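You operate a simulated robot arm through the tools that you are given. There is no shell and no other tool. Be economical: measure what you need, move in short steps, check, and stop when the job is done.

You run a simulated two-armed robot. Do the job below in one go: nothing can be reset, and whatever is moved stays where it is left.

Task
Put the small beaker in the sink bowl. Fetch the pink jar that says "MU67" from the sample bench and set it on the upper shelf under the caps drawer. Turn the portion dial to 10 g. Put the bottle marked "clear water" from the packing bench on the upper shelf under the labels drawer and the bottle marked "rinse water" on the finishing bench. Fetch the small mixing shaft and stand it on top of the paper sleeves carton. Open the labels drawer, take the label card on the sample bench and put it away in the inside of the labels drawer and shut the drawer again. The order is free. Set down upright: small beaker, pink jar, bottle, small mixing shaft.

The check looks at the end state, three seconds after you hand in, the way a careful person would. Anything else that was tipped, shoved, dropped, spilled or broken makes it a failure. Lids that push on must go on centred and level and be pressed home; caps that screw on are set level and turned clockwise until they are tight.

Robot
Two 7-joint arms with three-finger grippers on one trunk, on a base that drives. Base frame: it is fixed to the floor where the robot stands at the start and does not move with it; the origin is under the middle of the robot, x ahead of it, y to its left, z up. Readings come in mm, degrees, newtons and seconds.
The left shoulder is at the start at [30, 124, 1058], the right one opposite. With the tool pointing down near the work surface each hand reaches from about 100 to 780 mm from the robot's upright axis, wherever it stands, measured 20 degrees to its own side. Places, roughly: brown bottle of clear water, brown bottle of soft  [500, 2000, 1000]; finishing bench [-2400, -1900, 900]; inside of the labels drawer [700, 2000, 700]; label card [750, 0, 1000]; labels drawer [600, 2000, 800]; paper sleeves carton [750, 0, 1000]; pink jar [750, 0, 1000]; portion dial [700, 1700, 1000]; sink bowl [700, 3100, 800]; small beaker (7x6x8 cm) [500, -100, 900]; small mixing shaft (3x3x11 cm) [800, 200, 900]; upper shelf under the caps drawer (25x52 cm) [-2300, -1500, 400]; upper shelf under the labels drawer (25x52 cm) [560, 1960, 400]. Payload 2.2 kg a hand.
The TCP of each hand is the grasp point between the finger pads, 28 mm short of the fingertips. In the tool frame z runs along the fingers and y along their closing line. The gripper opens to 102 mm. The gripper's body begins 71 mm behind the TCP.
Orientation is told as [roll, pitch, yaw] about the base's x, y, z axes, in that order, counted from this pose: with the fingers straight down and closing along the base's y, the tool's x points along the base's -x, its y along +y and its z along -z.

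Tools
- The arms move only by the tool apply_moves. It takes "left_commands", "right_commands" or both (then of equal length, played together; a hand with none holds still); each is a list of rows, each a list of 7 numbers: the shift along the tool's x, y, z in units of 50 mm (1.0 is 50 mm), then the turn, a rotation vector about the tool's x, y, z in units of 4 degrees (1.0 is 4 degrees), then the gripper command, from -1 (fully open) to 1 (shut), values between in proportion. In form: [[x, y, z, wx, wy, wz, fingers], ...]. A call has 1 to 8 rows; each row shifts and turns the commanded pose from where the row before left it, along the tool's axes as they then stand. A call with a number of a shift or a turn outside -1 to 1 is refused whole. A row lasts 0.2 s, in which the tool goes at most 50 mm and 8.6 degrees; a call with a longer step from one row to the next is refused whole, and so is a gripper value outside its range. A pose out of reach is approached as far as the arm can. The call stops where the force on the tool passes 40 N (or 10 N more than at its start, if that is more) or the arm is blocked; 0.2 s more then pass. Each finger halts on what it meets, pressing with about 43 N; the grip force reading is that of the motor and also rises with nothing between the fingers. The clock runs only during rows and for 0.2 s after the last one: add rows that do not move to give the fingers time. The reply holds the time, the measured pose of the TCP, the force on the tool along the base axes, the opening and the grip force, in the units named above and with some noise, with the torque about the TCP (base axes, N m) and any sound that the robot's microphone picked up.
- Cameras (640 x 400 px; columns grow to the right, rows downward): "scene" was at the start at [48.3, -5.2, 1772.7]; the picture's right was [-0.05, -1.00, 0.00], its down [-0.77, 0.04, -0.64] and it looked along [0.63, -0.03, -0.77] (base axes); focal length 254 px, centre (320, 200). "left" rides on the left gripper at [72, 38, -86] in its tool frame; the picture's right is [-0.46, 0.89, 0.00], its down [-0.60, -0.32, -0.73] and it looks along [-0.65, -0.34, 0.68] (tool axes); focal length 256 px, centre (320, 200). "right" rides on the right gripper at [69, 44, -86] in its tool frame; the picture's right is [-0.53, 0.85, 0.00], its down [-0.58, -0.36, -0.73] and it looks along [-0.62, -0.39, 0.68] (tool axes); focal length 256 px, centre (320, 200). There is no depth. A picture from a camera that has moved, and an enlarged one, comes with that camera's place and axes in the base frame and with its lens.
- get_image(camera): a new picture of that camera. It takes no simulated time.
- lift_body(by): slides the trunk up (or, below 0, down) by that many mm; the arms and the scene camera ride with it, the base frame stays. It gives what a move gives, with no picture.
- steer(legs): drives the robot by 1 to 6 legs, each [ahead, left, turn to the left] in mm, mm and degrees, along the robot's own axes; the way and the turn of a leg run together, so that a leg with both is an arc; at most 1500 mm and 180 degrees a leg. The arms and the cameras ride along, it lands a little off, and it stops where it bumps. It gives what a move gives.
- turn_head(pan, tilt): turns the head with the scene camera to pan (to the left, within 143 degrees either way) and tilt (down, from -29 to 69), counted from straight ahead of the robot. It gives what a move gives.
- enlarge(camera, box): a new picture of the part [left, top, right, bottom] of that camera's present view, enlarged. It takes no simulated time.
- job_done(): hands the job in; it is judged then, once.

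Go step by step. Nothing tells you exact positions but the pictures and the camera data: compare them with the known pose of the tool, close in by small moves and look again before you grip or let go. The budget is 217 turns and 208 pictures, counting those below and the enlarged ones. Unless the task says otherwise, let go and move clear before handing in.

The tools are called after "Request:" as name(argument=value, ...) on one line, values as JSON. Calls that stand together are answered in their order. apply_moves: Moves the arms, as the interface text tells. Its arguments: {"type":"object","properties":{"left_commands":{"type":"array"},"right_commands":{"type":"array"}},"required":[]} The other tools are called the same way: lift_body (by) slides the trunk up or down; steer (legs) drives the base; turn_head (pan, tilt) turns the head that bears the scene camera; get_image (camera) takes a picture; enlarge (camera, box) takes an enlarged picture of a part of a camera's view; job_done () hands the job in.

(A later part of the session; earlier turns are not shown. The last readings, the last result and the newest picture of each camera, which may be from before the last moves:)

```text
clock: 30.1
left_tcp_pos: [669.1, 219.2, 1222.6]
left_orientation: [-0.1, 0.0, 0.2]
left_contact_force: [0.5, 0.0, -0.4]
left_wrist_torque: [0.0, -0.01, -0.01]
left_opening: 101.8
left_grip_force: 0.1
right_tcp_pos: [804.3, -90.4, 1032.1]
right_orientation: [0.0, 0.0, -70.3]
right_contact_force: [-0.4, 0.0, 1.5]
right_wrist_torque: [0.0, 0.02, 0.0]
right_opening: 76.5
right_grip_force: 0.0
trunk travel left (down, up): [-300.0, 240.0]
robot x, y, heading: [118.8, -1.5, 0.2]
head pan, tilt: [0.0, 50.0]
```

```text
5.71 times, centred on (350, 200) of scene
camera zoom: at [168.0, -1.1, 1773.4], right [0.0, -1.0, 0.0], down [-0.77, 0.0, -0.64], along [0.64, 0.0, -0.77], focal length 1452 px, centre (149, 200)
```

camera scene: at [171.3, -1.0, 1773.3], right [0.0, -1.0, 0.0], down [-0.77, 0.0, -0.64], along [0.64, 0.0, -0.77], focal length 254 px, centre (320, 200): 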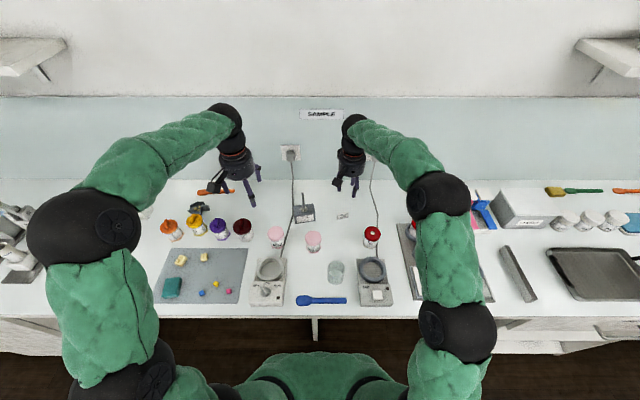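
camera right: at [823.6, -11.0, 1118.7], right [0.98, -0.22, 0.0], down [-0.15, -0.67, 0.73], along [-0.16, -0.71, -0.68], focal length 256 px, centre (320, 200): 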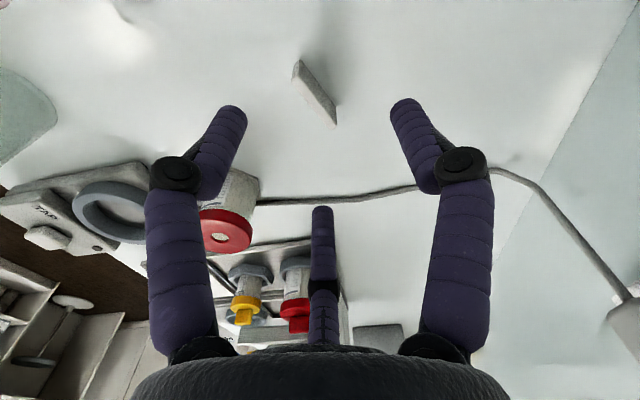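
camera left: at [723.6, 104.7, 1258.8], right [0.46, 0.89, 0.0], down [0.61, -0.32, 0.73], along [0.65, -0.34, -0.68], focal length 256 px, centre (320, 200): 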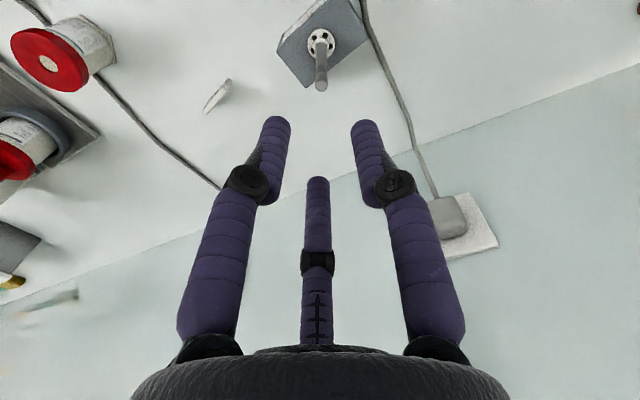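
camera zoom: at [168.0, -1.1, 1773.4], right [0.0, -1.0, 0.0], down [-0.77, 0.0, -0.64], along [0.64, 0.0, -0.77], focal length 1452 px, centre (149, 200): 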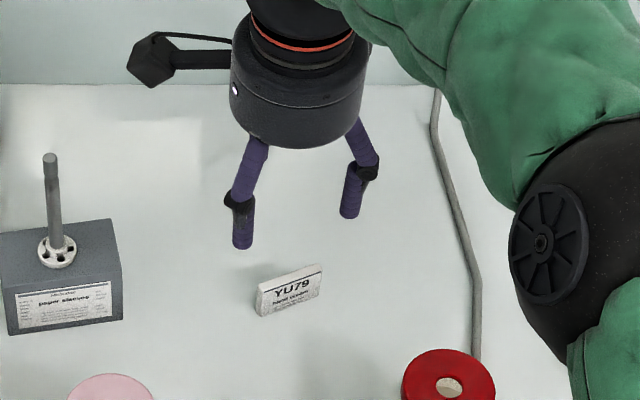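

The card now sits around (801,-102), turned about 25°. I align the hand to yaw −65 and lower around it.

Request:
apply_moves(right_commands=[[0, 0, 0, 0, 0, -0.9, -0.3], [0, 0, 0, 0, 0, -0.4, -0.3], [-0.19, -0.156, 0.5, 0, 0, 0, -0.3], [0, 0, 0.7, 0, 0, 0, -0.3], [0, 0, 0, 0, 0, 0, -0.3]])

Request:
get_image(camera="right")

```text
clock: 31.3
left_tcp_pos: [668.2, 217.9, 1223.4]
left_orientation: [0.0, 0.1, 0.1]
left_contact_force: [-1.0, -1.4, 0.0]
left_wrist_torque: [-0.01, 0.02, 0.01]
left_opening: 102.0
left_grip_force: 0.1
right_tcp_pos: [801.9, -101.3, 974.1]
right_orientation: [0.1, 0.0, -65.0]
right_contact_force: [-0.4, -0.2, 0.0]
right_wrist_torque: [-0.01, 0.0, 0.0]
right_opening: 66.3
right_grip_force: 0.2
trunk travel left (down, up): [-300.0, 240.0]
robot x, y, heading: [121.2, 0.4, 0.3]
head pan, tilt: [0.0, 50.0]
```

```text
172 pictures are left
camera right: at [813.8, -20.9, 1061.0], right [0.99, -0.13, 0.0], down [-0.09, -0.68, 0.73], along [-0.09, -0.72, -0.68], focal length 256 px, centre (320, 200)
```

right: 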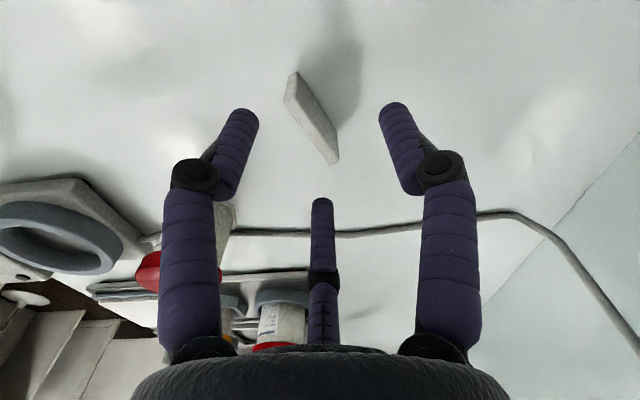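

Request:
apply_moves(right_commands=[[0.02, -0.05, 0.4, 0, 0, 0, -0.3], [0, 0, 0.44, 0, 0, 0, -0.3], [0, 0, 0, 0, 0, 0, 0.1], [0, 0, 0, 0, 0, 0, 0.5], [0, 0, 0, 0, 0, 0, 1], [0, 0, 0, 0, 0, 0, 1], [0, 0, 0, 0, 0, 0, 1]])

Request:
get_image(camera="right")

```text
clock: 32.9
left_tcp_pos: [669.3, 218.8, 1222.3]
left_orientation: [-0.1, 0.0, 0.2]
left_contact_force: [0.5, -0.3, -0.6]
left_wrist_torque: [0.0, -0.01, -0.02]
left_opening: 102.0
left_grip_force: 0.1
right_tcp_pos: [798.6, -101.8, 931.5]
right_orientation: [0.0, -0.1, -65.1]
right_contact_force: [0.0, 0.0, -0.2]
right_wrist_torque: [-0.02, 0.0, 0.02]
right_opening: 11.0
right_grip_force: 38.2
trunk travel left (down, up): [-300.0, 240.0]
robot x, y, heading: [119.2, -0.1, 0.2]
head pan, tilt: [0.0, 50.0]
```

```text
171 pictures are left
camera right: at [811.0, -22.1, 1018.1], right [0.99, -0.13, 0.0], down [-0.09, -0.68, 0.73], along [-0.09, -0.73, -0.68], focal length 256 px, centre (320, 200)
```

right: 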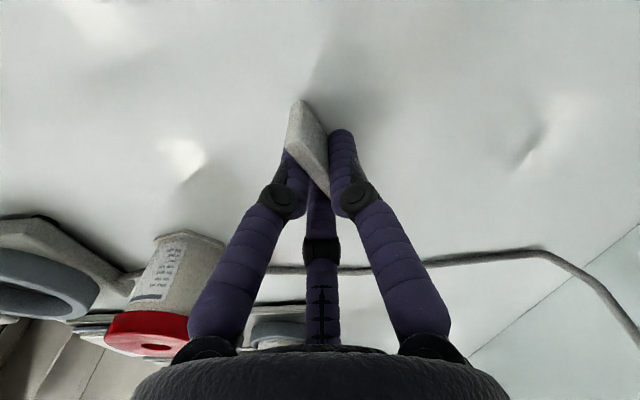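

Card is gripped. I lift it away to the right and bring the left hand back over the beaker.

Request:
apply_moves(right_commands=[[0, 0, -0.6, 0, 0, 0, 1], [0, 0, -1, 0, 0, 0, 1], [0, 0, -1, 0, 0, 0, 1], [0, 0, -1, 0, 0, 0, 1], [0, 0, -1, 0, 0, 0, 1], [-0.2, -0.9, -0.3, 0, 0, 0, 1], [-0.2, -0.9, 0, 0, 0, 0, 1], [-0.2, -0.9, 0, 0, 0, 0, 1]])

Request:
apply_moves(right_commands=[[-0.2, -0.9, 0, 0, 0, 0, 1], [-0.2, -0.9, 0, 0, 0, 0, 1], [-0.2, -0.9, 0, 0, 0, 0, 1], [-0.2, -0.9, 0, 0, 0, 0, 1], [-0.2, -0.9, 0, 0, 0, 0, 1], [0, 0, 0, 0, 0, 0, 1]], left_commands=[[0.4, -0.8, 0.1, 0, 0, 0, -1], [0.4, -0.8, 0.1, 0, 0, 0, -1], [0.4, -0.8, 0.1, 0, 0, 0, -1], [0.4, -0.8, 0.2, 0, 0, 0, -1], [0.4, -0.8, 0.2, 0, 0, 0, -1], [0.2, -0.4, 0.5, 0, 0, 0, -1]])

Request:
get_image(camera="scene")

Request:
get_image(camera="left")

Request:
get_image(camera="right")

```text
clock: 34.7
left_tcp_pos: [666.3, 218.7, 1223.4]
left_orientation: [0.0, -0.1, 0.3]
left_contact_force: [-0.4, -0.1, -0.3]
left_wrist_torque: [0.03, -0.03, 0.0]
left_opening: 101.7
left_grip_force: 0.0
right_tcp_pos: [685.1, -188.1, 1174.0]
right_orientation: [0.1, 0.0, -65.0]
right_contact_force: [-1.0, 0.2, 0.1]
right_wrist_torque: [0.01, 0.0, 0.01]
right_opening: 10.8
right_grip_force: 37.8
trunk travel left (down, up): [-300.0, 240.0]
robot x, y, heading: [118.7, 5.0, 0.0]
head pan, tilt: [0.0, 50.0]
```

```text
clock: 36.1
left_tcp_pos: [559.4, -3.9, 1161.8]
left_orientation: [0.1, 0.1, 0.3]
left_contact_force: [0.6, -0.2, -0.6]
left_wrist_torque: [-0.02, 0.03, -0.01]
left_opening: 101.7
left_grip_force: 0.1
right_tcp_pos: [505.3, -325.6, 1172.9]
right_orientation: [-0.2, 0.1, -65.0]
right_contact_force: [1.5, 0.0, -0.4]
right_wrist_torque: [0.0, 0.02, -0.03]
right_opening: 10.5
right_grip_force: 37.6
trunk travel left (down, up): [-300.0, 240.0]
robot x, y, heading: [120.5, -0.6, 0.1]
head pan, tilt: [0.0, 50.0]
```

```text
170 pictures are left
camera scene: at [169.5, -1.3, 1773.3], right [0.0, -1.0, 0.0], down [-0.77, 0.0, -0.64], along [0.64, 0.0, -0.77], focal length 254 px, centre (320, 200)
```

scene: 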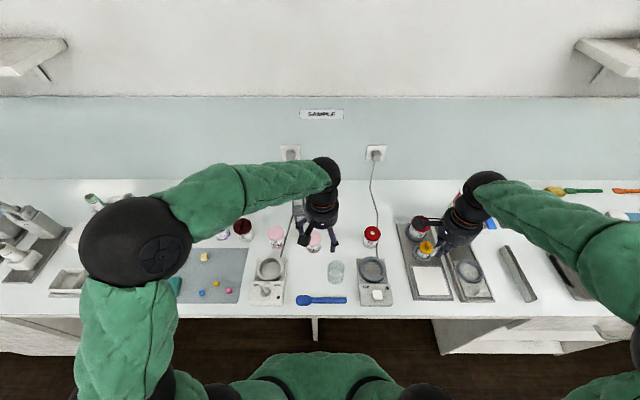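

```text
169 pictures are left
camera left: at [485.5, 33.7, 1247.8], right [0.46, 0.89, 0.0], down [0.61, -0.31, 0.73], along [0.65, -0.34, -0.68], focal length 256 px, centre (320, 200)
```

left: 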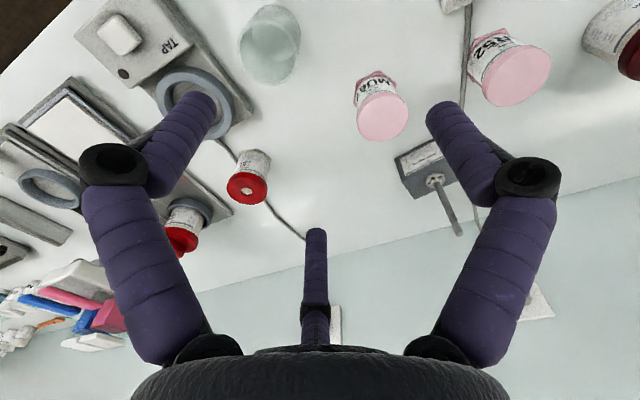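

```text
168 pictures are left
camera right: at [517.7, -246.2, 1259.7], right [0.99, -0.13, 0.0], down [-0.09, -0.68, 0.73], along [-0.09, -0.72, -0.68], focal length 256 px, centre (320, 200)
```

right: 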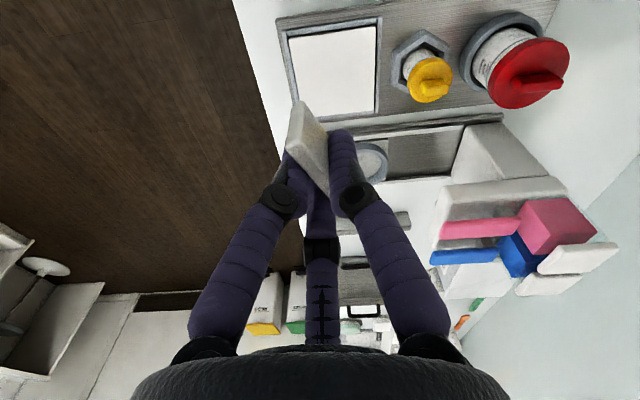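

Beaker centre is about (538,-53), rim z≈980. I go above it and check.

Request:
apply_moves(left_commands=[[0.2, -0.5, 0.6, 0, 0, 0, -1], [0.2, -0.48, 0.6, 0, 0, 0, -1], [0, 0, 0.8, 0, 0, 0, -1], [0, 0, 0.9, 0, 0, 0, -1], [0, 0, 0, 0, 0, 0, -1]])

Request:
get_image(camera="left")

Request:
enlarge(camera="scene", box=[280, 220, 400, 310])

```text
clock: 37.3
left_tcp_pos: [539.0, -51.4, 1016.4]
left_orientation: [0.0, -0.1, 0.2]
left_contact_force: [-0.4, 0.2, -0.7]
left_wrist_torque: [-0.01, -0.01, -0.05]
left_opening: 102.0
left_grip_force: 0.0
right_tcp_pos: [503.8, -326.6, 1173.6]
right_orientation: [0.1, 0.0, -65.0]
right_contact_force: [-0.3, 0.8, -0.5]
right_wrist_torque: [0.0, 0.01, 0.0]
right_opening: 10.3
right_grip_force: 37.4
trunk travel left (down, up): [-300.0, 240.0]
robot x, y, heading: [120.0, -1.5, 0.3]
head pan, tilt: [0.0, 50.0]
```

```text
167 pictures are left
camera left: at [465.8, -13.3, 1102.2], right [0.46, 0.89, 0.0], down [0.6, -0.31, 0.73], along [0.65, -0.34, -0.68], focal length 256 px, centre (320, 200)
```

left: 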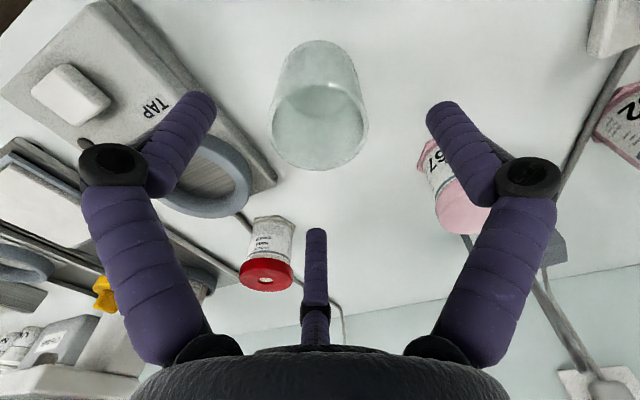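

```text
4.44 times, centred on (340, 265) of scene
camera zoom: at [167.0, -0.9, 1773.5], right [0.0, -1.0, 0.0], down [-0.77, 0.0, -0.64], along [0.64, 0.0, -0.77], focal length 1129 px, centre (231, -89)
```

zoom: 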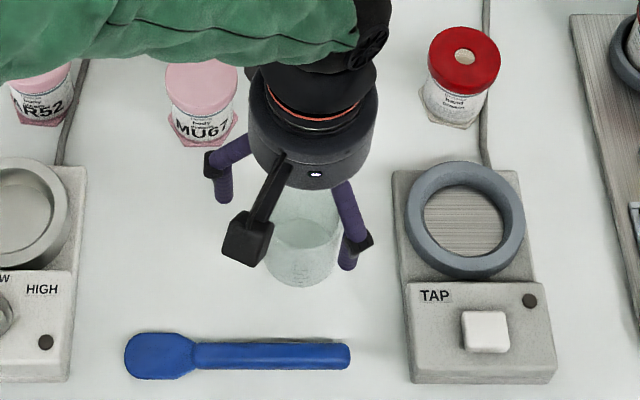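

Beaker lies ~7 mm closer to the camera side than the hand's axis. I shift and lower.

Request:
apply_moves(left_commands=[[0.12, 0.06, 0, 0, 0, 0, -1], [0, 0, 0.7, 0, 0, 0, -1], [0, 0, 0.76, 0, 0, 0, -1], [0, 0, 0, 0, 0, 0, -1]])

Request:
get_image(camera="left")

```text
clock: 38.3
left_tcp_pos: [531.5, -48.2, 945.2]
left_orientation: [0.0, 0.0, 0.2]
left_contact_force: [0.3, -0.5, 0.4]
left_wrist_torque: [0.0, -0.02, 0.0]
left_opening: 102.1
left_grip_force: 0.0
right_tcp_pos: [505.5, -326.2, 1174.0]
right_orientation: [0.1, 0.0, -65.0]
right_contact_force: [-0.8, -0.5, -0.6]
right_wrist_torque: [0.0, 0.02, -0.03]
right_opening: 10.5
right_grip_force: 37.6
trunk travel left (down, up): [-300.0, 240.0]
robot x, y, heading: [117.9, -1.1, 0.0]
head pan, tilt: [0.0, 50.0]
```

```text
165 pictures are left
camera left: at [458.3, -10.2, 1031.1], right [0.46, 0.89, 0.0], down [0.6, -0.31, 0.73], along [0.65, -0.34, -0.68], focal length 256 px, centre (320, 200)
```

left: 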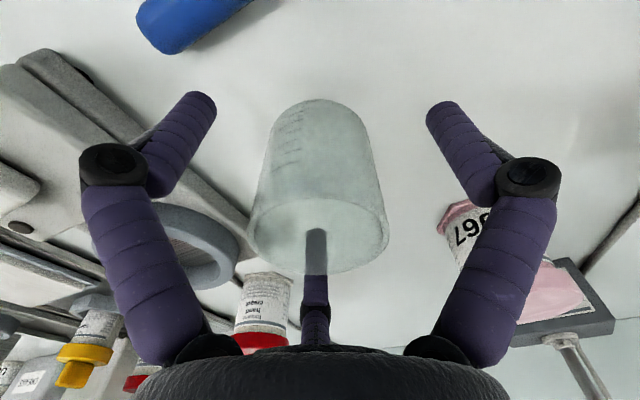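

Centred well enough. I close on the beaker.

Request:
apply_moves(left_commands=[[0, 0, 0, 0, 0, 0, -0.6], [0, 0, 0, 0, 0, 0, -0.2], [0, 0, 0, 0, 0, 0, 0.2], [0, 0, 0, 0, 0, 0, 0.4], [0, 0, 0, 0, 0, 0, 0.4]])

Request:
get_image(camera="left")

```text
clock: 39.5
left_tcp_pos: [531.1, -47.5, 945.8]
left_orientation: [0.1, 0.0, 0.2]
left_contact_force: [0.0, 0.3, 2.5]
left_wrist_torque: [-0.02, -0.01, 0.02]
left_opening: 58.4
left_grip_force: 43.0
right_tcp_pos: [504.1, -326.6, 1174.0]
right_orientation: [0.0, 0.0, -65.0]
right_contact_force: [-0.1, 0.1, -0.4]
right_wrist_torque: [0.02, 0.04, -0.01]
right_opening: 10.3
right_grip_force: 37.3
trunk travel left (down, up): [-300.0, 240.0]
robot x, y, heading: [118.4, -0.1, -0.2]
head pan, tilt: [0.0, 50.0]
```

```text
164 pictures are left
camera left: at [458.4, -10.2, 1031.4], right [0.46, 0.89, 0.0], down [0.6, -0.32, 0.73], along [0.65, -0.34, -0.68], focal length 256 px, centre (320, 200)
```

left: 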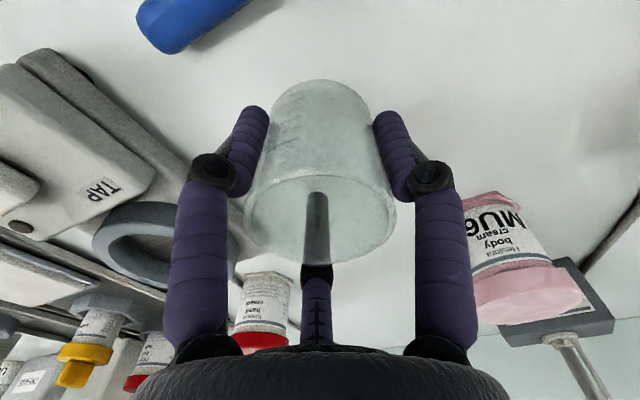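

Beaker held. I lift, tuck both hands in, and back off from the bench.

Request:
apply_moves(left_commands=[[0, 0, -0.8, 0, 0, 0, 0.5], [0, 0, -1, 0, 0, 0, 0.5], [0, 0, -1, 0, 0, 0, 0.5], [0, 0, -1, 0, 0, 0, 0.5], [0, 0, -1, 0, 0, 0, 0.5], [0.2, 0.8, -0.5, 0, 0, 0, 0.5], [0.2, 0.9, 0, 0, 0, 0, 0.5], [0.3, 0.9, 0, 0, 0, 0, 0.5]])

Request:
steer(legs=[[-150, 0, 0], [0, 1300, 0]])

Request:
get_image(camera="scene")

Request:
turn_head(pan=50, tilt=35)

Request:
get_image(camera="scene")

```text
clock: 41.3
left_tcp_pos: [495.9, 84.1, 1208.9]
left_orientation: [0.0, -0.2, 0.1]
left_contact_force: [0.1, 0.8, -0.1]
left_wrist_torque: [-0.07, -0.04, -0.01]
left_opening: 58.3
left_grip_force: 43.3
right_tcp_pos: [503.5, -324.7, 1173.8]
right_orientation: [0.0, -0.1, -65.0]
right_contact_force: [-0.7, 0.6, -0.5]
right_wrist_torque: [0.0, 0.03, 0.0]
right_opening: 10.4
right_grip_force: 37.8
trunk travel left (down, up): [-300.0, 240.0]
robot x, y, heading: [116.7, 0.4, 0.1]
head pan, tilt: [0.0, 50.0]
```

```text
clock: 48.8
left_tcp_pos: [349.3, 1378.5, 1207.2]
left_orientation: [-0.1, 0.0, -0.5]
left_contact_force: [0.4, -0.2, -0.4]
left_wrist_torque: [-0.01, 0.01, 0.01]
left_opening: 58.3
left_grip_force: 42.8
right_tcp_pos: [352.0, 970.4, 1174.3]
right_orientation: [0.1, 0.0, -65.8]
right_contact_force: [-0.2, 0.1, -0.3]
right_wrist_torque: [0.01, -0.02, -0.01]
right_opening: 10.4
right_grip_force: 37.4
trunk travel left (down, up): [-300.0, 240.0]
robot x, y, heading: [-28.6, 1300.0, -0.3]
head pan, tilt: [0.0, 50.0]
```

```text
163 pictures are left
camera scene: at [18.9, 1298.5, 1773.4], right [-0.01, -1.0, 0.0], down [-0.77, 0.01, -0.64], along [0.64, -0.01, -0.77], focal length 254 px, centre (320, 200)
```

scene: 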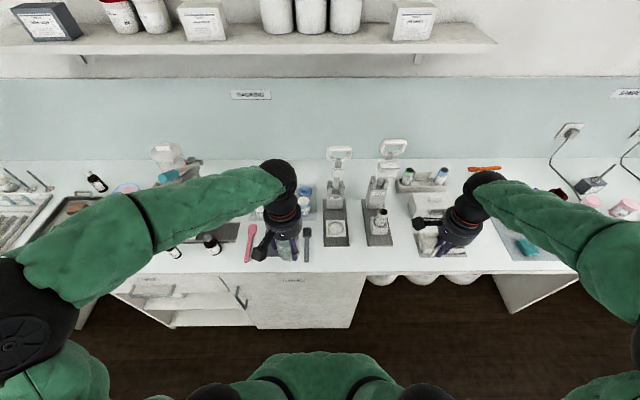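

```text
clock: 50.0
left_tcp_pos: [349.5, 1378.6, 1208.6]
left_orientation: [0.0, 0.1, -0.5]
left_contact_force: [0.1, -0.6, -0.3]
left_wrist_torque: [-0.01, 0.0, -0.01]
left_opening: 58.2
left_grip_force: 43.0
right_tcp_pos: [350.3, 968.8, 1172.4]
right_orientation: [0.0, 0.0, -65.7]
right_contact_force: [0.5, -0.4, -0.7]
right_wrist_torque: [0.04, 0.01, 0.06]
right_opening: 10.5
right_grip_force: 37.4
trunk travel left (down, up): [-300.0, 240.0]
robot x, y, heading: [-25.3, 1302.5, -0.5]
head pan, tilt: [50.0, 35.0]
```

```text
162 pictures are left
camera scene: at [-0.8, 1365.5, 1795.1], right [0.76, -0.65, 0.0], down [-0.37, -0.44, -0.82], along [0.53, 0.62, -0.57], focal length 254 px, centre (320, 200)
```

scene: 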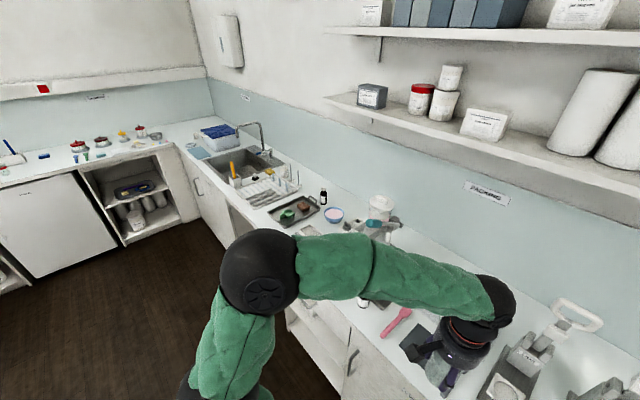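

The way to the sink is clear. I drive further left.

Request:
steer(legs=[[0, 1480, 0.5]])

Request:
turn_head(pan=15, tilt=48)

Request:
get_image(camera="scene")

```text
clock: 57.3
left_tcp_pos: [358.1, 2854.1, 1208.9]
left_orientation: [0.0, 0.2, -0.2]
left_contact_force: [0.1, 0.2, -0.9]
left_wrist_torque: [-0.02, 0.01, 0.0]
left_opening: 58.3
left_grip_force: 42.7
right_tcp_pos: [362.6, 2445.1, 1173.5]
right_orientation: [0.0, -0.1, -65.4]
right_contact_force: [0.4, -0.3, -0.5]
right_wrist_torque: [-0.03, 0.02, -0.04]
right_opening: 10.3
right_grip_force: 38.0
trunk travel left (down, up): [-300.0, 240.0]
robot x, y, heading: [-20.4, 2776.2, -0.3]
head pan, tilt: [50.0, 35.0]
```

```text
clock: 58.3
left_tcp_pos: [358.5, 2854.2, 1207.8]
left_orientation: [0.0, 0.1, -0.2]
left_contact_force: [-0.4, 0.5, -0.4]
left_wrist_torque: [0.05, -0.01, -0.03]
left_opening: 58.3
left_grip_force: 42.7
right_tcp_pos: [361.7, 2445.1, 1172.9]
right_orientation: [0.0, 0.0, -65.3]
right_contact_force: [0.0, 0.2, 0.2]
right_wrist_torque: [-0.01, 0.01, 0.02]
right_opening: 10.4
right_grip_force: 37.4
trunk travel left (down, up): [-300.0, 240.0]
robot x, y, heading: [-21.8, 2777.4, -0.1]
head pan, tilt: [15.0, 48.0]
```

```text
161 pictures are left
camera scene: at [27.2, 2793.0, 1776.2], right [0.26, -0.97, 0.0], down [-0.72, -0.19, -0.67], along [0.65, 0.17, -0.74], focal length 254 px, centre (320, 200)
```

scene: 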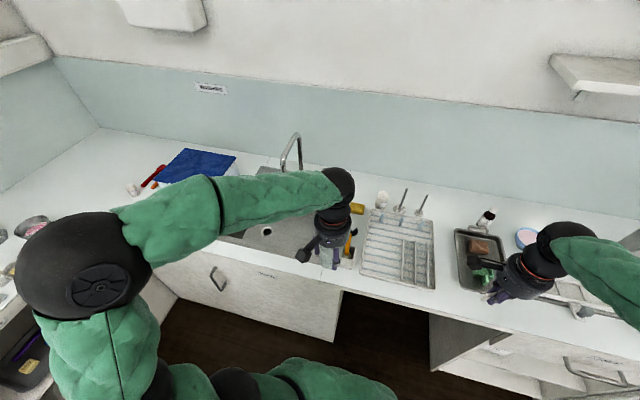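

The sink bowl is around (610,3140). I drive closer and look into the bowl.

Request:
steer(legs=[[110, 180, 0]])

Request:
turn_head(pan=12, tilt=55)

Request:
get_image(camera="scene")

Request:
get_image(camera="left")

```text
clock: 59.9
left_tcp_pos: [468.9, 3036.4, 1207.8]
left_orientation: [0.1, 0.0, -0.1]
left_contact_force: [-0.2, 0.8, -0.5]
left_wrist_torque: [0.0, 0.01, 0.0]
left_opening: 58.5
left_grip_force: 43.0
right_tcp_pos: [474.0, 2626.8, 1174.5]
right_orientation: [0.0, 0.0, -65.4]
right_contact_force: [0.4, 0.0, -0.1]
right_wrist_torque: [0.0, 0.03, 0.0]
right_opening: 10.2
right_grip_force: 38.0
trunk travel left (down, up): [-300.0, 240.0]
robot x, y, heading: [89.8, 2952.1, -0.1]
head pan, tilt: [15.0, 48.0]
```

```text
clock: 60.6
left_tcp_pos: [468.3, 3034.2, 1208.4]
left_orientation: [0.1, -0.1, -0.2]
left_contact_force: [0.4, -0.1, -0.3]
left_wrist_torque: [0.01, 0.01, -0.01]
left_opening: 58.3
left_grip_force: 42.6
right_tcp_pos: [472.1, 2625.1, 1173.6]
right_orientation: [0.0, 0.0, -65.4]
right_contact_force: [-0.2, -0.7, 0.9]
right_wrist_torque: [0.03, 0.01, 0.0]
right_opening: 10.2
right_grip_force: 38.1
trunk travel left (down, up): [-300.0, 240.0]
robot x, y, heading: [91.7, 2955.4, -0.2]
head pan, tilt: [12.0, 55.0]
```

```text
160 pictures are left
camera scene: at [132.0, 2967.9, 1766.9], right [0.2, -0.98, 0.0], down [-0.8, -0.17, -0.57], along [0.56, 0.12, -0.82], focal length 254 px, centre (320, 200)
```

scene: 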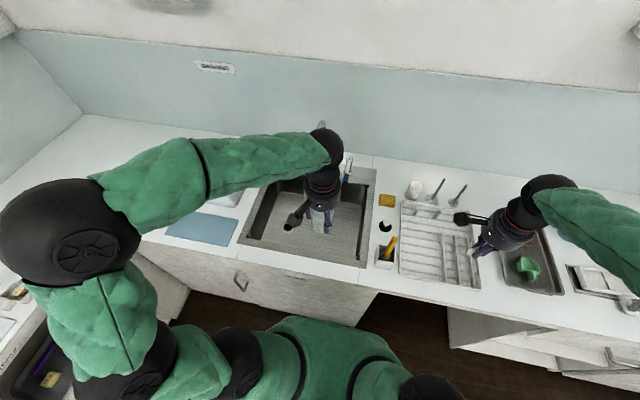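

```text
159 pictures are left
camera left: at [395.5, 3072.9, 1294.2], right [0.47, 0.88, 0.0], down [0.6, -0.32, 0.73], along [0.65, -0.34, -0.68], focal length 256 px, centre (320, 200)
```

left: 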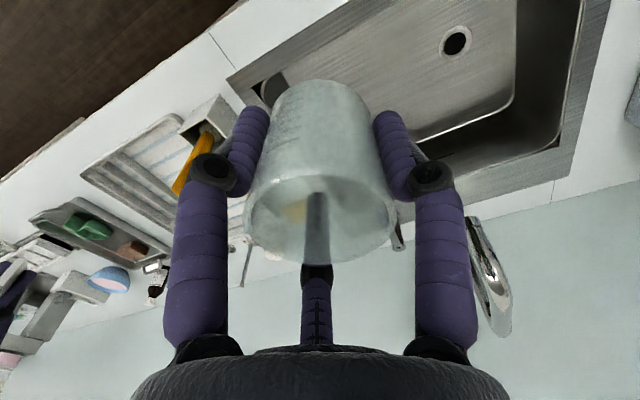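

Bowl spans roughly x 490–760, y 2930–3310, drain near (650,3230). I target (605,3085), descending partway first.

Request:
apply_moves(left_commands=[[-0.9, 0.3, 0.2, 0, 0, 0, 0.5], [-0.9, 0.35, 0.2, 0, 0, 0, 0.5], [-0.9, 0.35, 0.2, 0, 0, 0, 0.5], [0, 0, 1, 0, 0, 0, 0.5], [0, 0, 1, 0, 0, 0, 0.5], [0, 0, 1, 0, 0, 0, 0.5], [0, 0, 1, 0, 0, 0, 0.5], [0, 0, 1, 0, 0, 0, 0.5]])

Request:
get_image(camera="left")

Request:
enlarge(camera="scene", box=[220, 120, 420, 270])

```text
clock: 62.4
left_tcp_pos: [604.3, 3086.1, 928.0]
left_orientation: [0.0, 0.0, -0.2]
left_contact_force: [0.0, 0.7, 0.5]
left_wrist_torque: [0.04, 0.04, -0.01]
left_opening: 58.2
left_grip_force: 43.3
right_tcp_pos: [475.0, 2625.7, 1173.2]
right_orientation: [-0.1, -0.1, -65.4]
right_contact_force: [0.6, 1.0, -0.4]
right_wrist_torque: [-0.02, 0.03, 0.0]
right_opening: 10.6
right_grip_force: 38.0
trunk travel left (down, up): [-300.0, 240.0]
robot x, y, heading: [92.3, 2953.4, 0.0]
head pan, tilt: [12.0, 55.0]
```

```text
158 pictures are left
camera left: at [531.8, 3124.5, 1013.2], right [0.47, 0.88, 0.0], down [0.6, -0.32, 0.73], along [0.65, -0.34, -0.68], focal length 256 px, centre (320, 200)
```

left: 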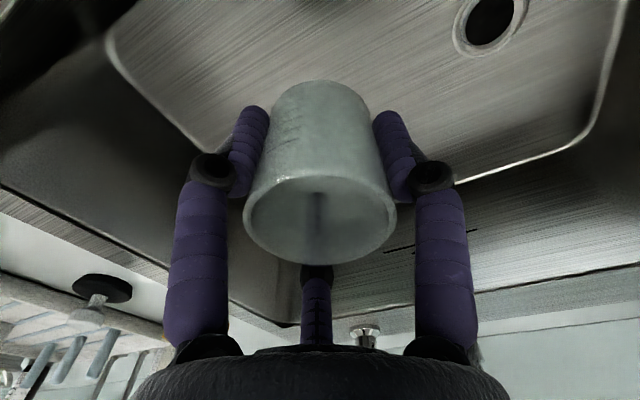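

```text
2.67 times, centred on (320, 195) of scene
camera zoom: at [133.8, 2968.4, 1766.9], right [0.2, -0.98, 0.0], down [-0.8, -0.17, -0.57], along [0.56, 0.12, -0.82], focal length 677 px, centre (320, 213)
```

zoom: 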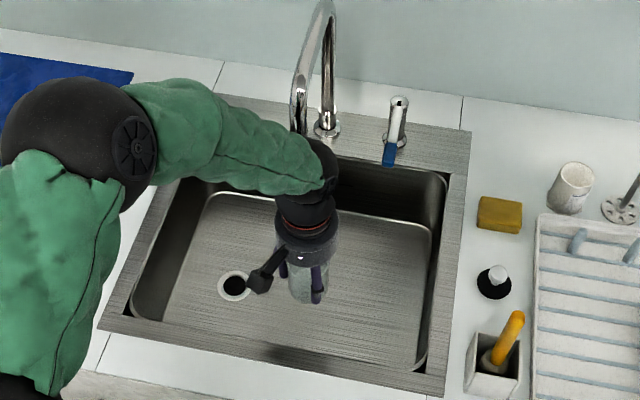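

Bowl floor is at z≈752, so release is near TCP z≈798. I lower most of the way, then feel for contact.

Request:
apply_moves(left_commands=[[-0.15, 0, 0.8, 0, 0, 0, 0.5], [0, 0, 0.9, 0, 0, 0, 0.5], [0, 0, 0.5, 0, 0, 0, 0.5], [0, 0, 0.1, 0, 0, 0, 0.5], [0, 0, 0, 0, 0, 0, 0.5]])

Request:
apply_moves(left_commands=[[0, 0, 0.1, 0, 0, 0, 0.5], [0, 0, 0.1, 0, 0, 0, 0.5], [0, 0, 0, 0, 0, 0, 0.5]])

Request:
enlarge(camera="scene", box=[220, 120, 420, 270])

```text
clock: 63.6
left_tcp_pos: [612.0, 3085.5, 812.3]
left_orientation: [0.1, 0.0, -0.2]
left_contact_force: [0.0, -0.3, -1.1]
left_wrist_torque: [0.03, -0.02, 0.02]
left_opening: 58.3
left_grip_force: 42.5
right_tcp_pos: [473.7, 2626.4, 1172.8]
right_orientation: [0.0, 0.1, -65.5]
right_contact_force: [0.4, -0.7, -1.1]
right_wrist_torque: [-0.01, -0.01, 0.02]
right_opening: 10.5
right_grip_force: 37.3
trunk travel left (down, up): [-300.0, 240.0]
robot x, y, heading: [94.2, 2955.5, -0.1]
head pan, tilt: [12.0, 55.0]
```

```text
clock: 64.4
left_tcp_pos: [612.7, 3084.7, 802.4]
left_orientation: [0.1, 0.0, -0.2]
left_contact_force: [-0.1, -0.3, -0.6]
left_wrist_torque: [0.02, -0.03, 0.01]
left_opening: 57.9
left_grip_force: 42.9
right_tcp_pos: [473.1, 2627.4, 1173.6]
right_orientation: [0.0, -0.1, -65.4]
right_contact_force: [-0.2, 0.5, -0.4]
right_wrist_torque: [0.01, 0.01, 0.0]
right_opening: 10.5
right_grip_force: 37.9
trunk travel left (down, up): [-300.0, 240.0]
robot x, y, heading: [89.4, 2956.1, -0.3]
head pan, tilt: [12.0, 55.0]
```

```text
2.67 times, centred on (320, 195) of scene
camera zoom: at [132.3, 2968.1, 1766.9], right [0.2, -0.98, 0.0], down [-0.8, -0.17, -0.57], along [0.56, 0.12, -0.82], focal length 677 px, centre (320, 213)
```

zoom: 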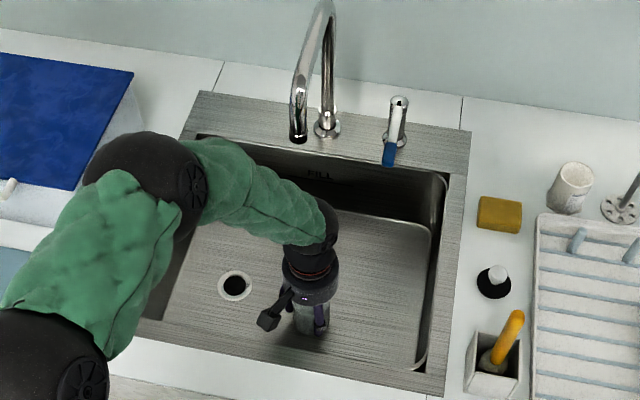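

Request:
apply_moves(left_commands=[[0, 0, 0.06, 0, 0, 0, 0.5], [0, 0, 0, 0, 0, 0, 0.5]])

Request:
apply_moves(left_commands=[[0, 0, 0.06, 0, 0, 0, 0.5], [0, 0, 0, 0, 0, 0, 0.5]])

Request:
apply_moves(left_commands=[[0, 0, 0.04, 0, 0, 0, 0.5], [0, 0, 0, 0, 0, 0, 0.5]])

```text
clock: 65.0
left_tcp_pos: [611.1, 3084.9, 800.1]
left_orientation: [0.0, 0.0, -0.2]
left_contact_force: [-0.7, 0.3, -0.9]
left_wrist_torque: [-0.01, 0.03, 0.02]
left_opening: 57.9
left_grip_force: 42.6
right_tcp_pos: [474.0, 2625.3, 1173.8]
right_orientation: [0.0, 0.0, -65.4]
right_contact_force: [-0.4, 0.1, 0.4]
right_wrist_torque: [0.0, 0.0, -0.01]
right_opening: 10.6
right_grip_force: 37.7
trunk travel left (down, up): [-300.0, 240.0]
robot x, y, heading: [89.4, 2955.2, 0.0]
head pan, tilt: [12.0, 55.0]
```

```text
clock: 65.6
left_tcp_pos: [611.3, 3083.9, 797.4]
left_orientation: [0.0, 0.0, -0.2]
left_contact_force: [-0.2, 0.9, -0.3]
left_wrist_torque: [0.01, 0.0, -0.01]
left_opening: 58.2
left_grip_force: 42.8
right_tcp_pos: [474.0, 2624.6, 1173.3]
right_orientation: [0.0, 0.0, -65.4]
right_contact_force: [-0.4, -0.1, 0.7]
right_wrist_torque: [0.03, -0.01, 0.01]
right_opening: 10.3
right_grip_force: 37.4
trunk travel left (down, up): [-300.0, 240.0]
robot x, y, heading: [90.5, 2955.0, 0.0]
head pan, tilt: [12.0, 55.0]
```

```text
clock: 66.2
left_tcp_pos: [611.5, 3084.4, 795.6]
left_orientation: [0.0, -0.1, -0.1]
left_contact_force: [-0.3, 1.1, 2.8]
left_wrist_torque: [-0.04, 0.02, 0.0]
left_opening: 58.3
left_grip_force: 42.9
right_tcp_pos: [472.6, 2625.3, 1173.1]
right_orientation: [0.0, 0.0, -65.4]
right_contact_force: [0.2, 0.3, -0.1]
right_wrist_torque: [0.02, 0.02, 0.02]
right_opening: 10.5
right_grip_force: 37.4
trunk travel left (down, up): [-300.0, 240.0]
robot x, y, heading: [90.0, 2954.7, -0.4]
head pan, tilt: [12.0, 55.0]
```

Contact. I release, rise straight up and withdraw.

Request:
apply_moves(left_commands=[[0, 0, 0.02, 0, 0, 0, 0.5], [0, 0, 0, 0, 0, 0, 0.1], [0, 0, 0, 0, 0, 0, -0.4], [0, 0, 0, 0, 0, 0, -0.5], [0, 0, -0.5, 0, 0, 0, -0.5], [0, 0, -1, 0, 0, 0, -0.5], [0, 0, -1, 0, 0, 0, -0.5], [0, 0, -1, 0, 0, 0, -0.5]])

Request:
apply_moves(left_commands=[[0.2, 0, -0.9, 0, 0, 0, -0.5], [0.2, 0, -0.9, 0, 0, 0, -0.5], [0.4, 0, -0.9, 0, 0, 0, -0.5], [0.4, -0.2, -0.9, 0, 0, 0, -0.5], [0.5, -0.2, -0.8, 0, 0, 0, -0.5], [0.5, -0.2, 0, 0, 0, 0, 0], [0.5, -0.2, 0, 0, 0, 0, 1], [0.5, 0, 0, 0, 0, 0, 1]])

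Request:
get_image(camera="scene")

```text
clock: 68.0
left_tcp_pos: [609.7, 3083.3, 969.7]
left_orientation: [0.0, 0.1, -0.3]
left_contact_force: [-0.3, 0.2, -0.2]
left_wrist_torque: [-0.01, -0.01, -0.02]
left_opening: 76.7
left_grip_force: 0.0
right_tcp_pos: [472.3, 2626.2, 1173.6]
right_orientation: [0.0, 0.0, -65.4]
right_contact_force: [-0.5, -0.9, 0.2]
right_wrist_torque: [-0.01, -0.03, 0.03]
right_opening: 10.4
right_grip_force: 37.6
trunk travel left (down, up): [-300.0, 240.0]
robot x, y, heading: [90.1, 2952.3, -0.3]
head pan, tilt: [12.0, 55.0]
```

```text
refused: row 4 steps farther than a row can; nothing moved
```

```text
155 pictures are left
camera scene: at [131.0, 2967.8, 1766.9], right [0.2, -0.98, 0.0], down [-0.8, -0.17, -0.57], along [0.56, 0.12, -0.82], focal length 254 px, centre (320, 200)
```

scene: 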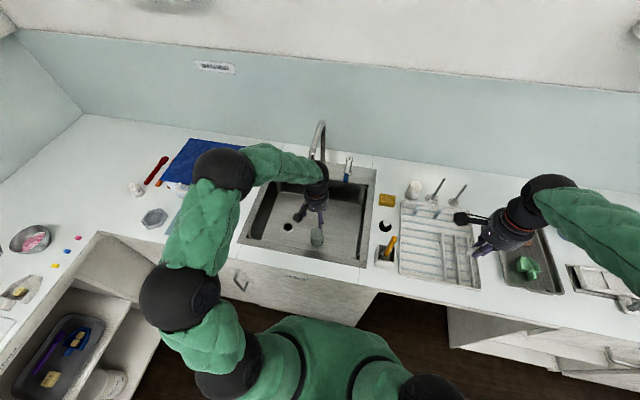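

The beaker stands in the bowl. I retract the left hand and drive back toward the packing bench.

Request:
apply_moves(left_commands=[[0.2, 0, -0.9, 0, 0, 0, -0.5], [0.2, 0, -0.9, 0, 0, 0, -0.5], [0.4, 0, -0.9, 0, 0, 0, -0.5], [0.4, -0.2, -0.8, 0, 0, 0, -0.5], [0.5, -0.2, -0.8, 0, 0, 0, -0.5], [0.5, -0.2, 0, 0, 0, 0, 0], [0.5, -0.2, 0, 0, 0, 0, 1], [0.5, 0, 0, 0, 0, 0, 1]])

Request:
enlarge(camera="scene", box=[220, 120, 420, 270])

Request:
steer(legs=[[-150, 0, 0], [0, -1050, 0]])

Request:
turn_head(pan=0, tilt=55)

Request:
get_image(camera="scene")

```text
clock: 69.8
left_tcp_pos: [447.5, 3044.8, 1186.8]
left_orientation: [0.0, 0.0, -0.1]
left_contact_force: [-0.5, 0.5, 0.0]
left_wrist_torque: [-0.03, 0.01, 0.02]
left_opening: 2.3
left_grip_force: 31.6
right_tcp_pos: [472.3, 2627.6, 1173.2]
right_orientation: [0.0, 0.0, -65.4]
right_contact_force: [-0.5, 0.1, -0.4]
right_wrist_torque: [-0.02, 0.03, -0.02]
right_opening: 10.3
right_grip_force: 37.6
trunk travel left (down, up): [-300.0, 240.0]
robot x, y, heading: [91.1, 2953.6, -0.2]
head pan, tilt: [12.0, 55.0]
```

```text
2.67 times, centred on (320, 195) of scene
camera zoom: at [131.0, 2968.7, 1766.9], right [0.2, -0.98, 0.0], down [-0.8, -0.17, -0.57], along [0.56, 0.12, -0.82], focal length 677 px, centre (320, 213)
```

zoom: 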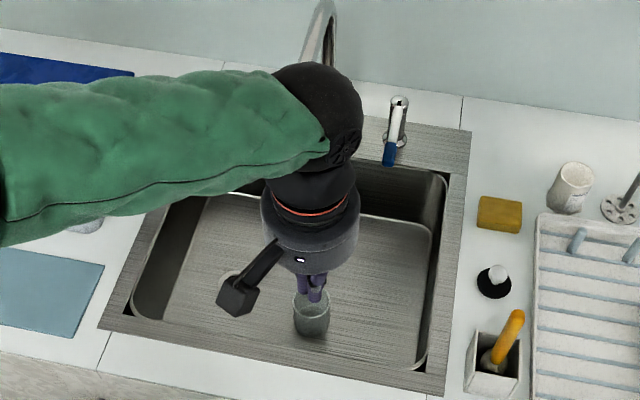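

```text
clock: 76.2
left_tcp_pos: [294.0, 1982.0, 1185.3]
left_orientation: [0.0, 0.0, -0.7]
left_contact_force: [-0.1, -0.4, 1.5]
left_wrist_torque: [0.04, 0.02, -0.03]
left_opening: 2.0
left_grip_force: 32.1
right_tcp_pos: [312.8, 1563.6, 1172.4]
right_orientation: [0.0, 0.0, -65.9]
right_contact_force: [0.6, -0.2, -0.1]
right_wrist_torque: [0.03, 0.01, -0.03]
right_opening: 10.3
right_grip_force: 37.6
trunk travel left (down, up): [-300.0, 240.0]
robot x, y, heading: [-69.2, 1900.5, -0.8]
head pan, tilt: [12.0, 55.0]
```

```text
clock: 77.0
left_tcp_pos: [292.5, 1983.3, 1185.6]
left_orientation: [-0.1, 0.0, -0.7]
left_contact_force: [-1.1, -0.3, -0.1]
left_wrist_torque: [0.03, 0.0, -0.02]
left_opening: 2.1
left_grip_force: 31.8
right_tcp_pos: [313.3, 1563.6, 1173.0]
right_orientation: [-0.1, 0.0, -65.9]
right_contact_force: [-0.2, 0.6, -0.8]
right_wrist_torque: [-0.01, 0.03, 0.0]
right_opening: 10.5
right_grip_force: 37.7
trunk travel left (down, up): [-300.0, 240.0]
robot x, y, heading: [-67.5, 1895.5, -0.5]
head pan, tilt: [0.0, 55.0]
```

```text
153 pictures are left
camera scene: at [-23.9, 1894.2, 1766.9], right [-0.01, -1.0, 0.0], down [-0.82, 0.01, -0.57], along [0.57, -0.01, -0.82], focal length 254 px, centre (320, 200)
```

scene: 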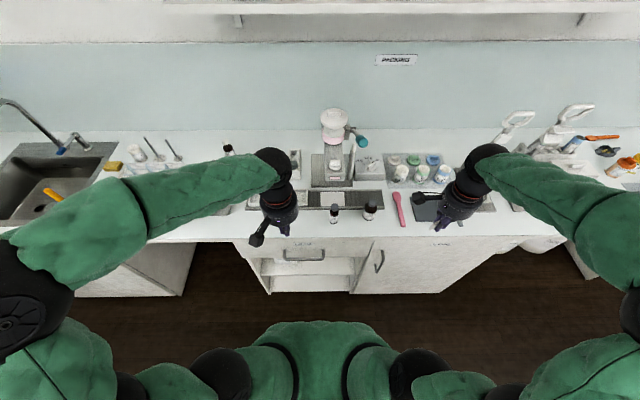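

Request:
enlarge(camera="scene", box=[230, 180, 470, 310])

Request:
enlarge(camera="scene", box=[290, 100, 390, 230])

Request:
turn_head(pan=8, tilt=65)

Request:
enlarge(camera="scene", box=[200, 120, 440, 300])

```text
2.67 times, centred on (350, 245) of scene
camera zoom: at [-23.9, 1894.2, 1766.9], right [-0.01, -1.0, 0.0], down [-0.82, 0.01, -0.57], along [0.57, -0.01, -0.82], focal length 677 px, centre (240, 80)
```

zoom: 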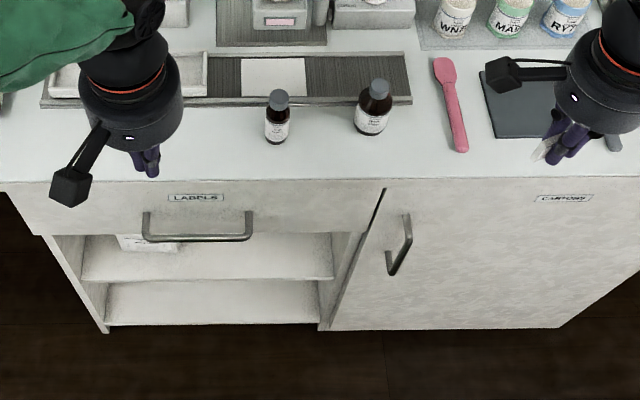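

```text
3.08 times, centred on (340, 165) of scene
camera zoom: at [-23.9, 1894.2, 1766.9], right [-0.01, -1.0, 0.0], down [-0.82, 0.01, -0.57], along [0.57, -0.01, -0.82], focal length 782 px, centre (258, 308)
```

zoom: 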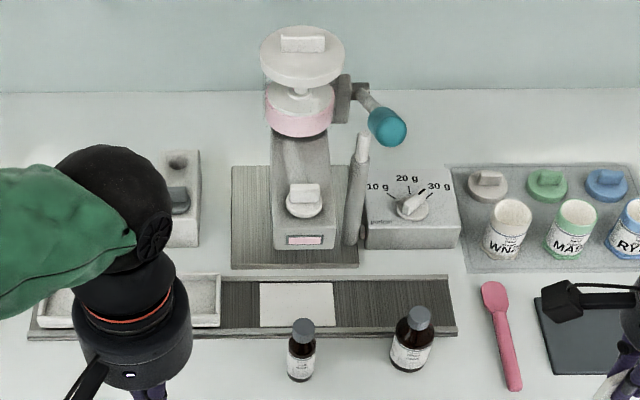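

```text
clock: 77.7
left_tcp_pos: [293.2, 1983.2, 1186.9]
left_orientation: [0.1, 0.0, -0.7]
left_contact_force: [-0.3, -0.5, 0.3]
left_wrist_torque: [-0.03, 0.01, 0.03]
left_opening: 2.0
left_grip_force: 31.8
right_tcp_pos: [314.3, 1563.4, 1173.0]
right_orientation: [0.1, 0.0, -65.9]
right_contact_force: [0.0, -0.1, -0.4]
right_wrist_torque: [0.01, -0.01, -0.01]
right_opening: 10.4
right_grip_force: 37.6
trunk travel left (down, up): [-300.0, 240.0]
robot x, y, heading: [-67.8, 1896.1, -0.8]
head pan, tilt: [8.0, 65.0]
```

```text
2.22 times, centred on (320, 210) of scene
camera zoom: at [-35.7, 1902.4, 1755.3], right [0.13, -0.99, 0.0], down [-0.9, -0.11, -0.42], along [0.42, 0.05, -0.91], focal length 564 px, centre (320, 178)
```

zoom: 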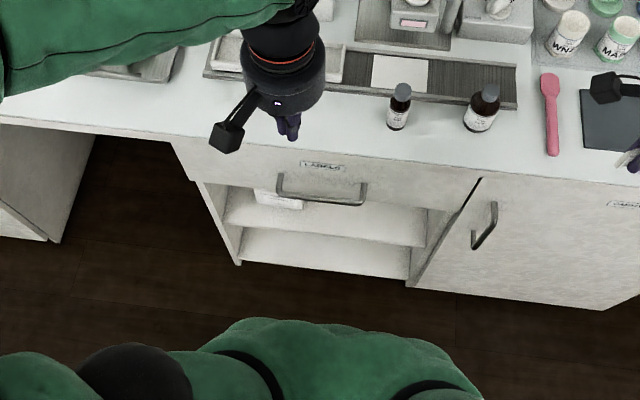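

The labels drawer handle is a bar near (365,1950,800). I back off for room, and turn the left hand to yaw −90 so its closing line goes across the bar.

Request:
steer(legs=[[-130, 0, 0.7]])

Request:
apply_moves(left_commands=[[0, 0, 0, 0, 0, 1, 1], [0, 0, 0, 0, 0, 1, 1], [0, 0, 0, 0, 0, 1, 1], [0, 0, 0, 0, 0, 1, 1], [0, 0, 0, 0, 0, 1, 1], [0, 0, 0, 0, 0, 1, 1], [0, 0, 0, 0, 0, 1, 1], [0, 0, 0, 0, 0, 1, 1]])

Request:
apply_moves(left_commands=[[0, 0, 0, 0, 0, 1, 1], [0, 0, 0, 0, 0, 1, 1], [0, 0, 0, 0, 0, 1, 1], [0, 0, 0, 0, 0, 1, 1], [0, 0, 0, 0, 0, 1, 1], [0, 0, 0, 0, 0, 1, 1], [0, 0, 0, 0, 0, 1, 1], [0, 0, 0, 0, 0, 1, 1]])

Request:
apply_moves(left_commands=[[0, 0, 0, 0, 0, 1, 1], [0, 0, 0, 0, 0, 1, 1], [0, 0, 0, 0, 0, 1, 1], [0, 0, 0, 0, 0, 1, 1], [0, 0, 0, 0, 0, 1, 1], [0, 0, 0, 0, 0, 1, 0.5], [0, 0, 0, 0, 0, 0.3, 0]])

```text
clock: 79.0
left_tcp_pos: [162.8, 1987.6, 1187.9]
left_orientation: [0.0, 0.0, 0.0]
left_contact_force: [-0.5, -0.2, 0.2]
left_wrist_torque: [0.03, -0.02, 0.0]
left_opening: 2.0
left_grip_force: 31.2
right_tcp_pos: [185.7, 1567.6, 1173.8]
right_orientation: [0.1, 0.0, -65.3]
right_contact_force: [-1.1, 0.3, 0.2]
right_wrist_torque: [-0.05, -0.05, 0.0]
right_opening: 10.5
right_grip_force: 37.5
trunk travel left (down, up): [-300.0, 240.0]
robot x, y, heading: [-196.2, 1899.7, -0.2]
head pan, tilt: [8.0, 65.0]
```

```text
clock: 80.8
left_tcp_pos: [163.5, 1986.2, 1186.7]
left_orientation: [0.0, -0.1, -32.1]
left_contact_force: [-0.4, 0.7, -0.2]
left_wrist_torque: [0.04, -0.02, -0.01]
left_opening: 2.4
left_grip_force: 31.9
right_tcp_pos: [186.6, 1570.1, 1173.2]
right_orientation: [-0.1, 0.0, -65.1]
right_contact_force: [0.2, 0.0, -0.3]
right_wrist_torque: [-0.05, 0.02, 0.01]
right_opening: 10.3
right_grip_force: 37.7
trunk travel left (down, up): [-300.0, 240.0]
robot x, y, heading: [-200.9, 1899.3, -0.2]
head pan, tilt: [8.0, 65.0]
```

```text
clock: 82.6
left_tcp_pos: [161.7, 1988.1, 1186.9]
left_orientation: [0.0, 0.0, -64.2]
left_contact_force: [0.1, -0.2, -0.5]
left_wrist_torque: [0.0, 0.04, -0.01]
left_opening: 2.1
left_grip_force: 31.4
right_tcp_pos: [186.7, 1569.2, 1172.8]
right_orientation: [0.0, 0.0, -65.2]
right_contact_force: [0.8, -0.3, 0.0]
right_wrist_torque: [-0.02, -0.02, 0.02]
right_opening: 10.4
right_grip_force: 38.0
trunk travel left (down, up): [-300.0, 240.0]
robot x, y, heading: [-198.4, 1896.1, -0.1]
head pan, tilt: [8.0, 65.0]
```

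```text
clock: 84.2
left_tcp_pos: [164.1, 1987.5, 1187.1]
left_orientation: [0.0, -0.1, -89.2]
left_contact_force: [0.2, 0.1, -0.4]
left_wrist_torque: [-0.02, 0.0, 0.02]
left_opening: 51.0
left_grip_force: 0.2
right_tcp_pos: [186.4, 1569.2, 1172.6]
right_orientation: [-0.1, 0.1, -65.3]
right_contact_force: [-0.1, 0.6, 0.0]
right_wrist_torque: [-0.04, -0.01, -0.01]
right_opening: 10.6
right_grip_force: 37.6
trunk travel left (down, up): [-300.0, 240.0]
robot x, y, heading: [-197.0, 1897.0, -0.2]
head pan, tilt: [8.0, 65.0]
```

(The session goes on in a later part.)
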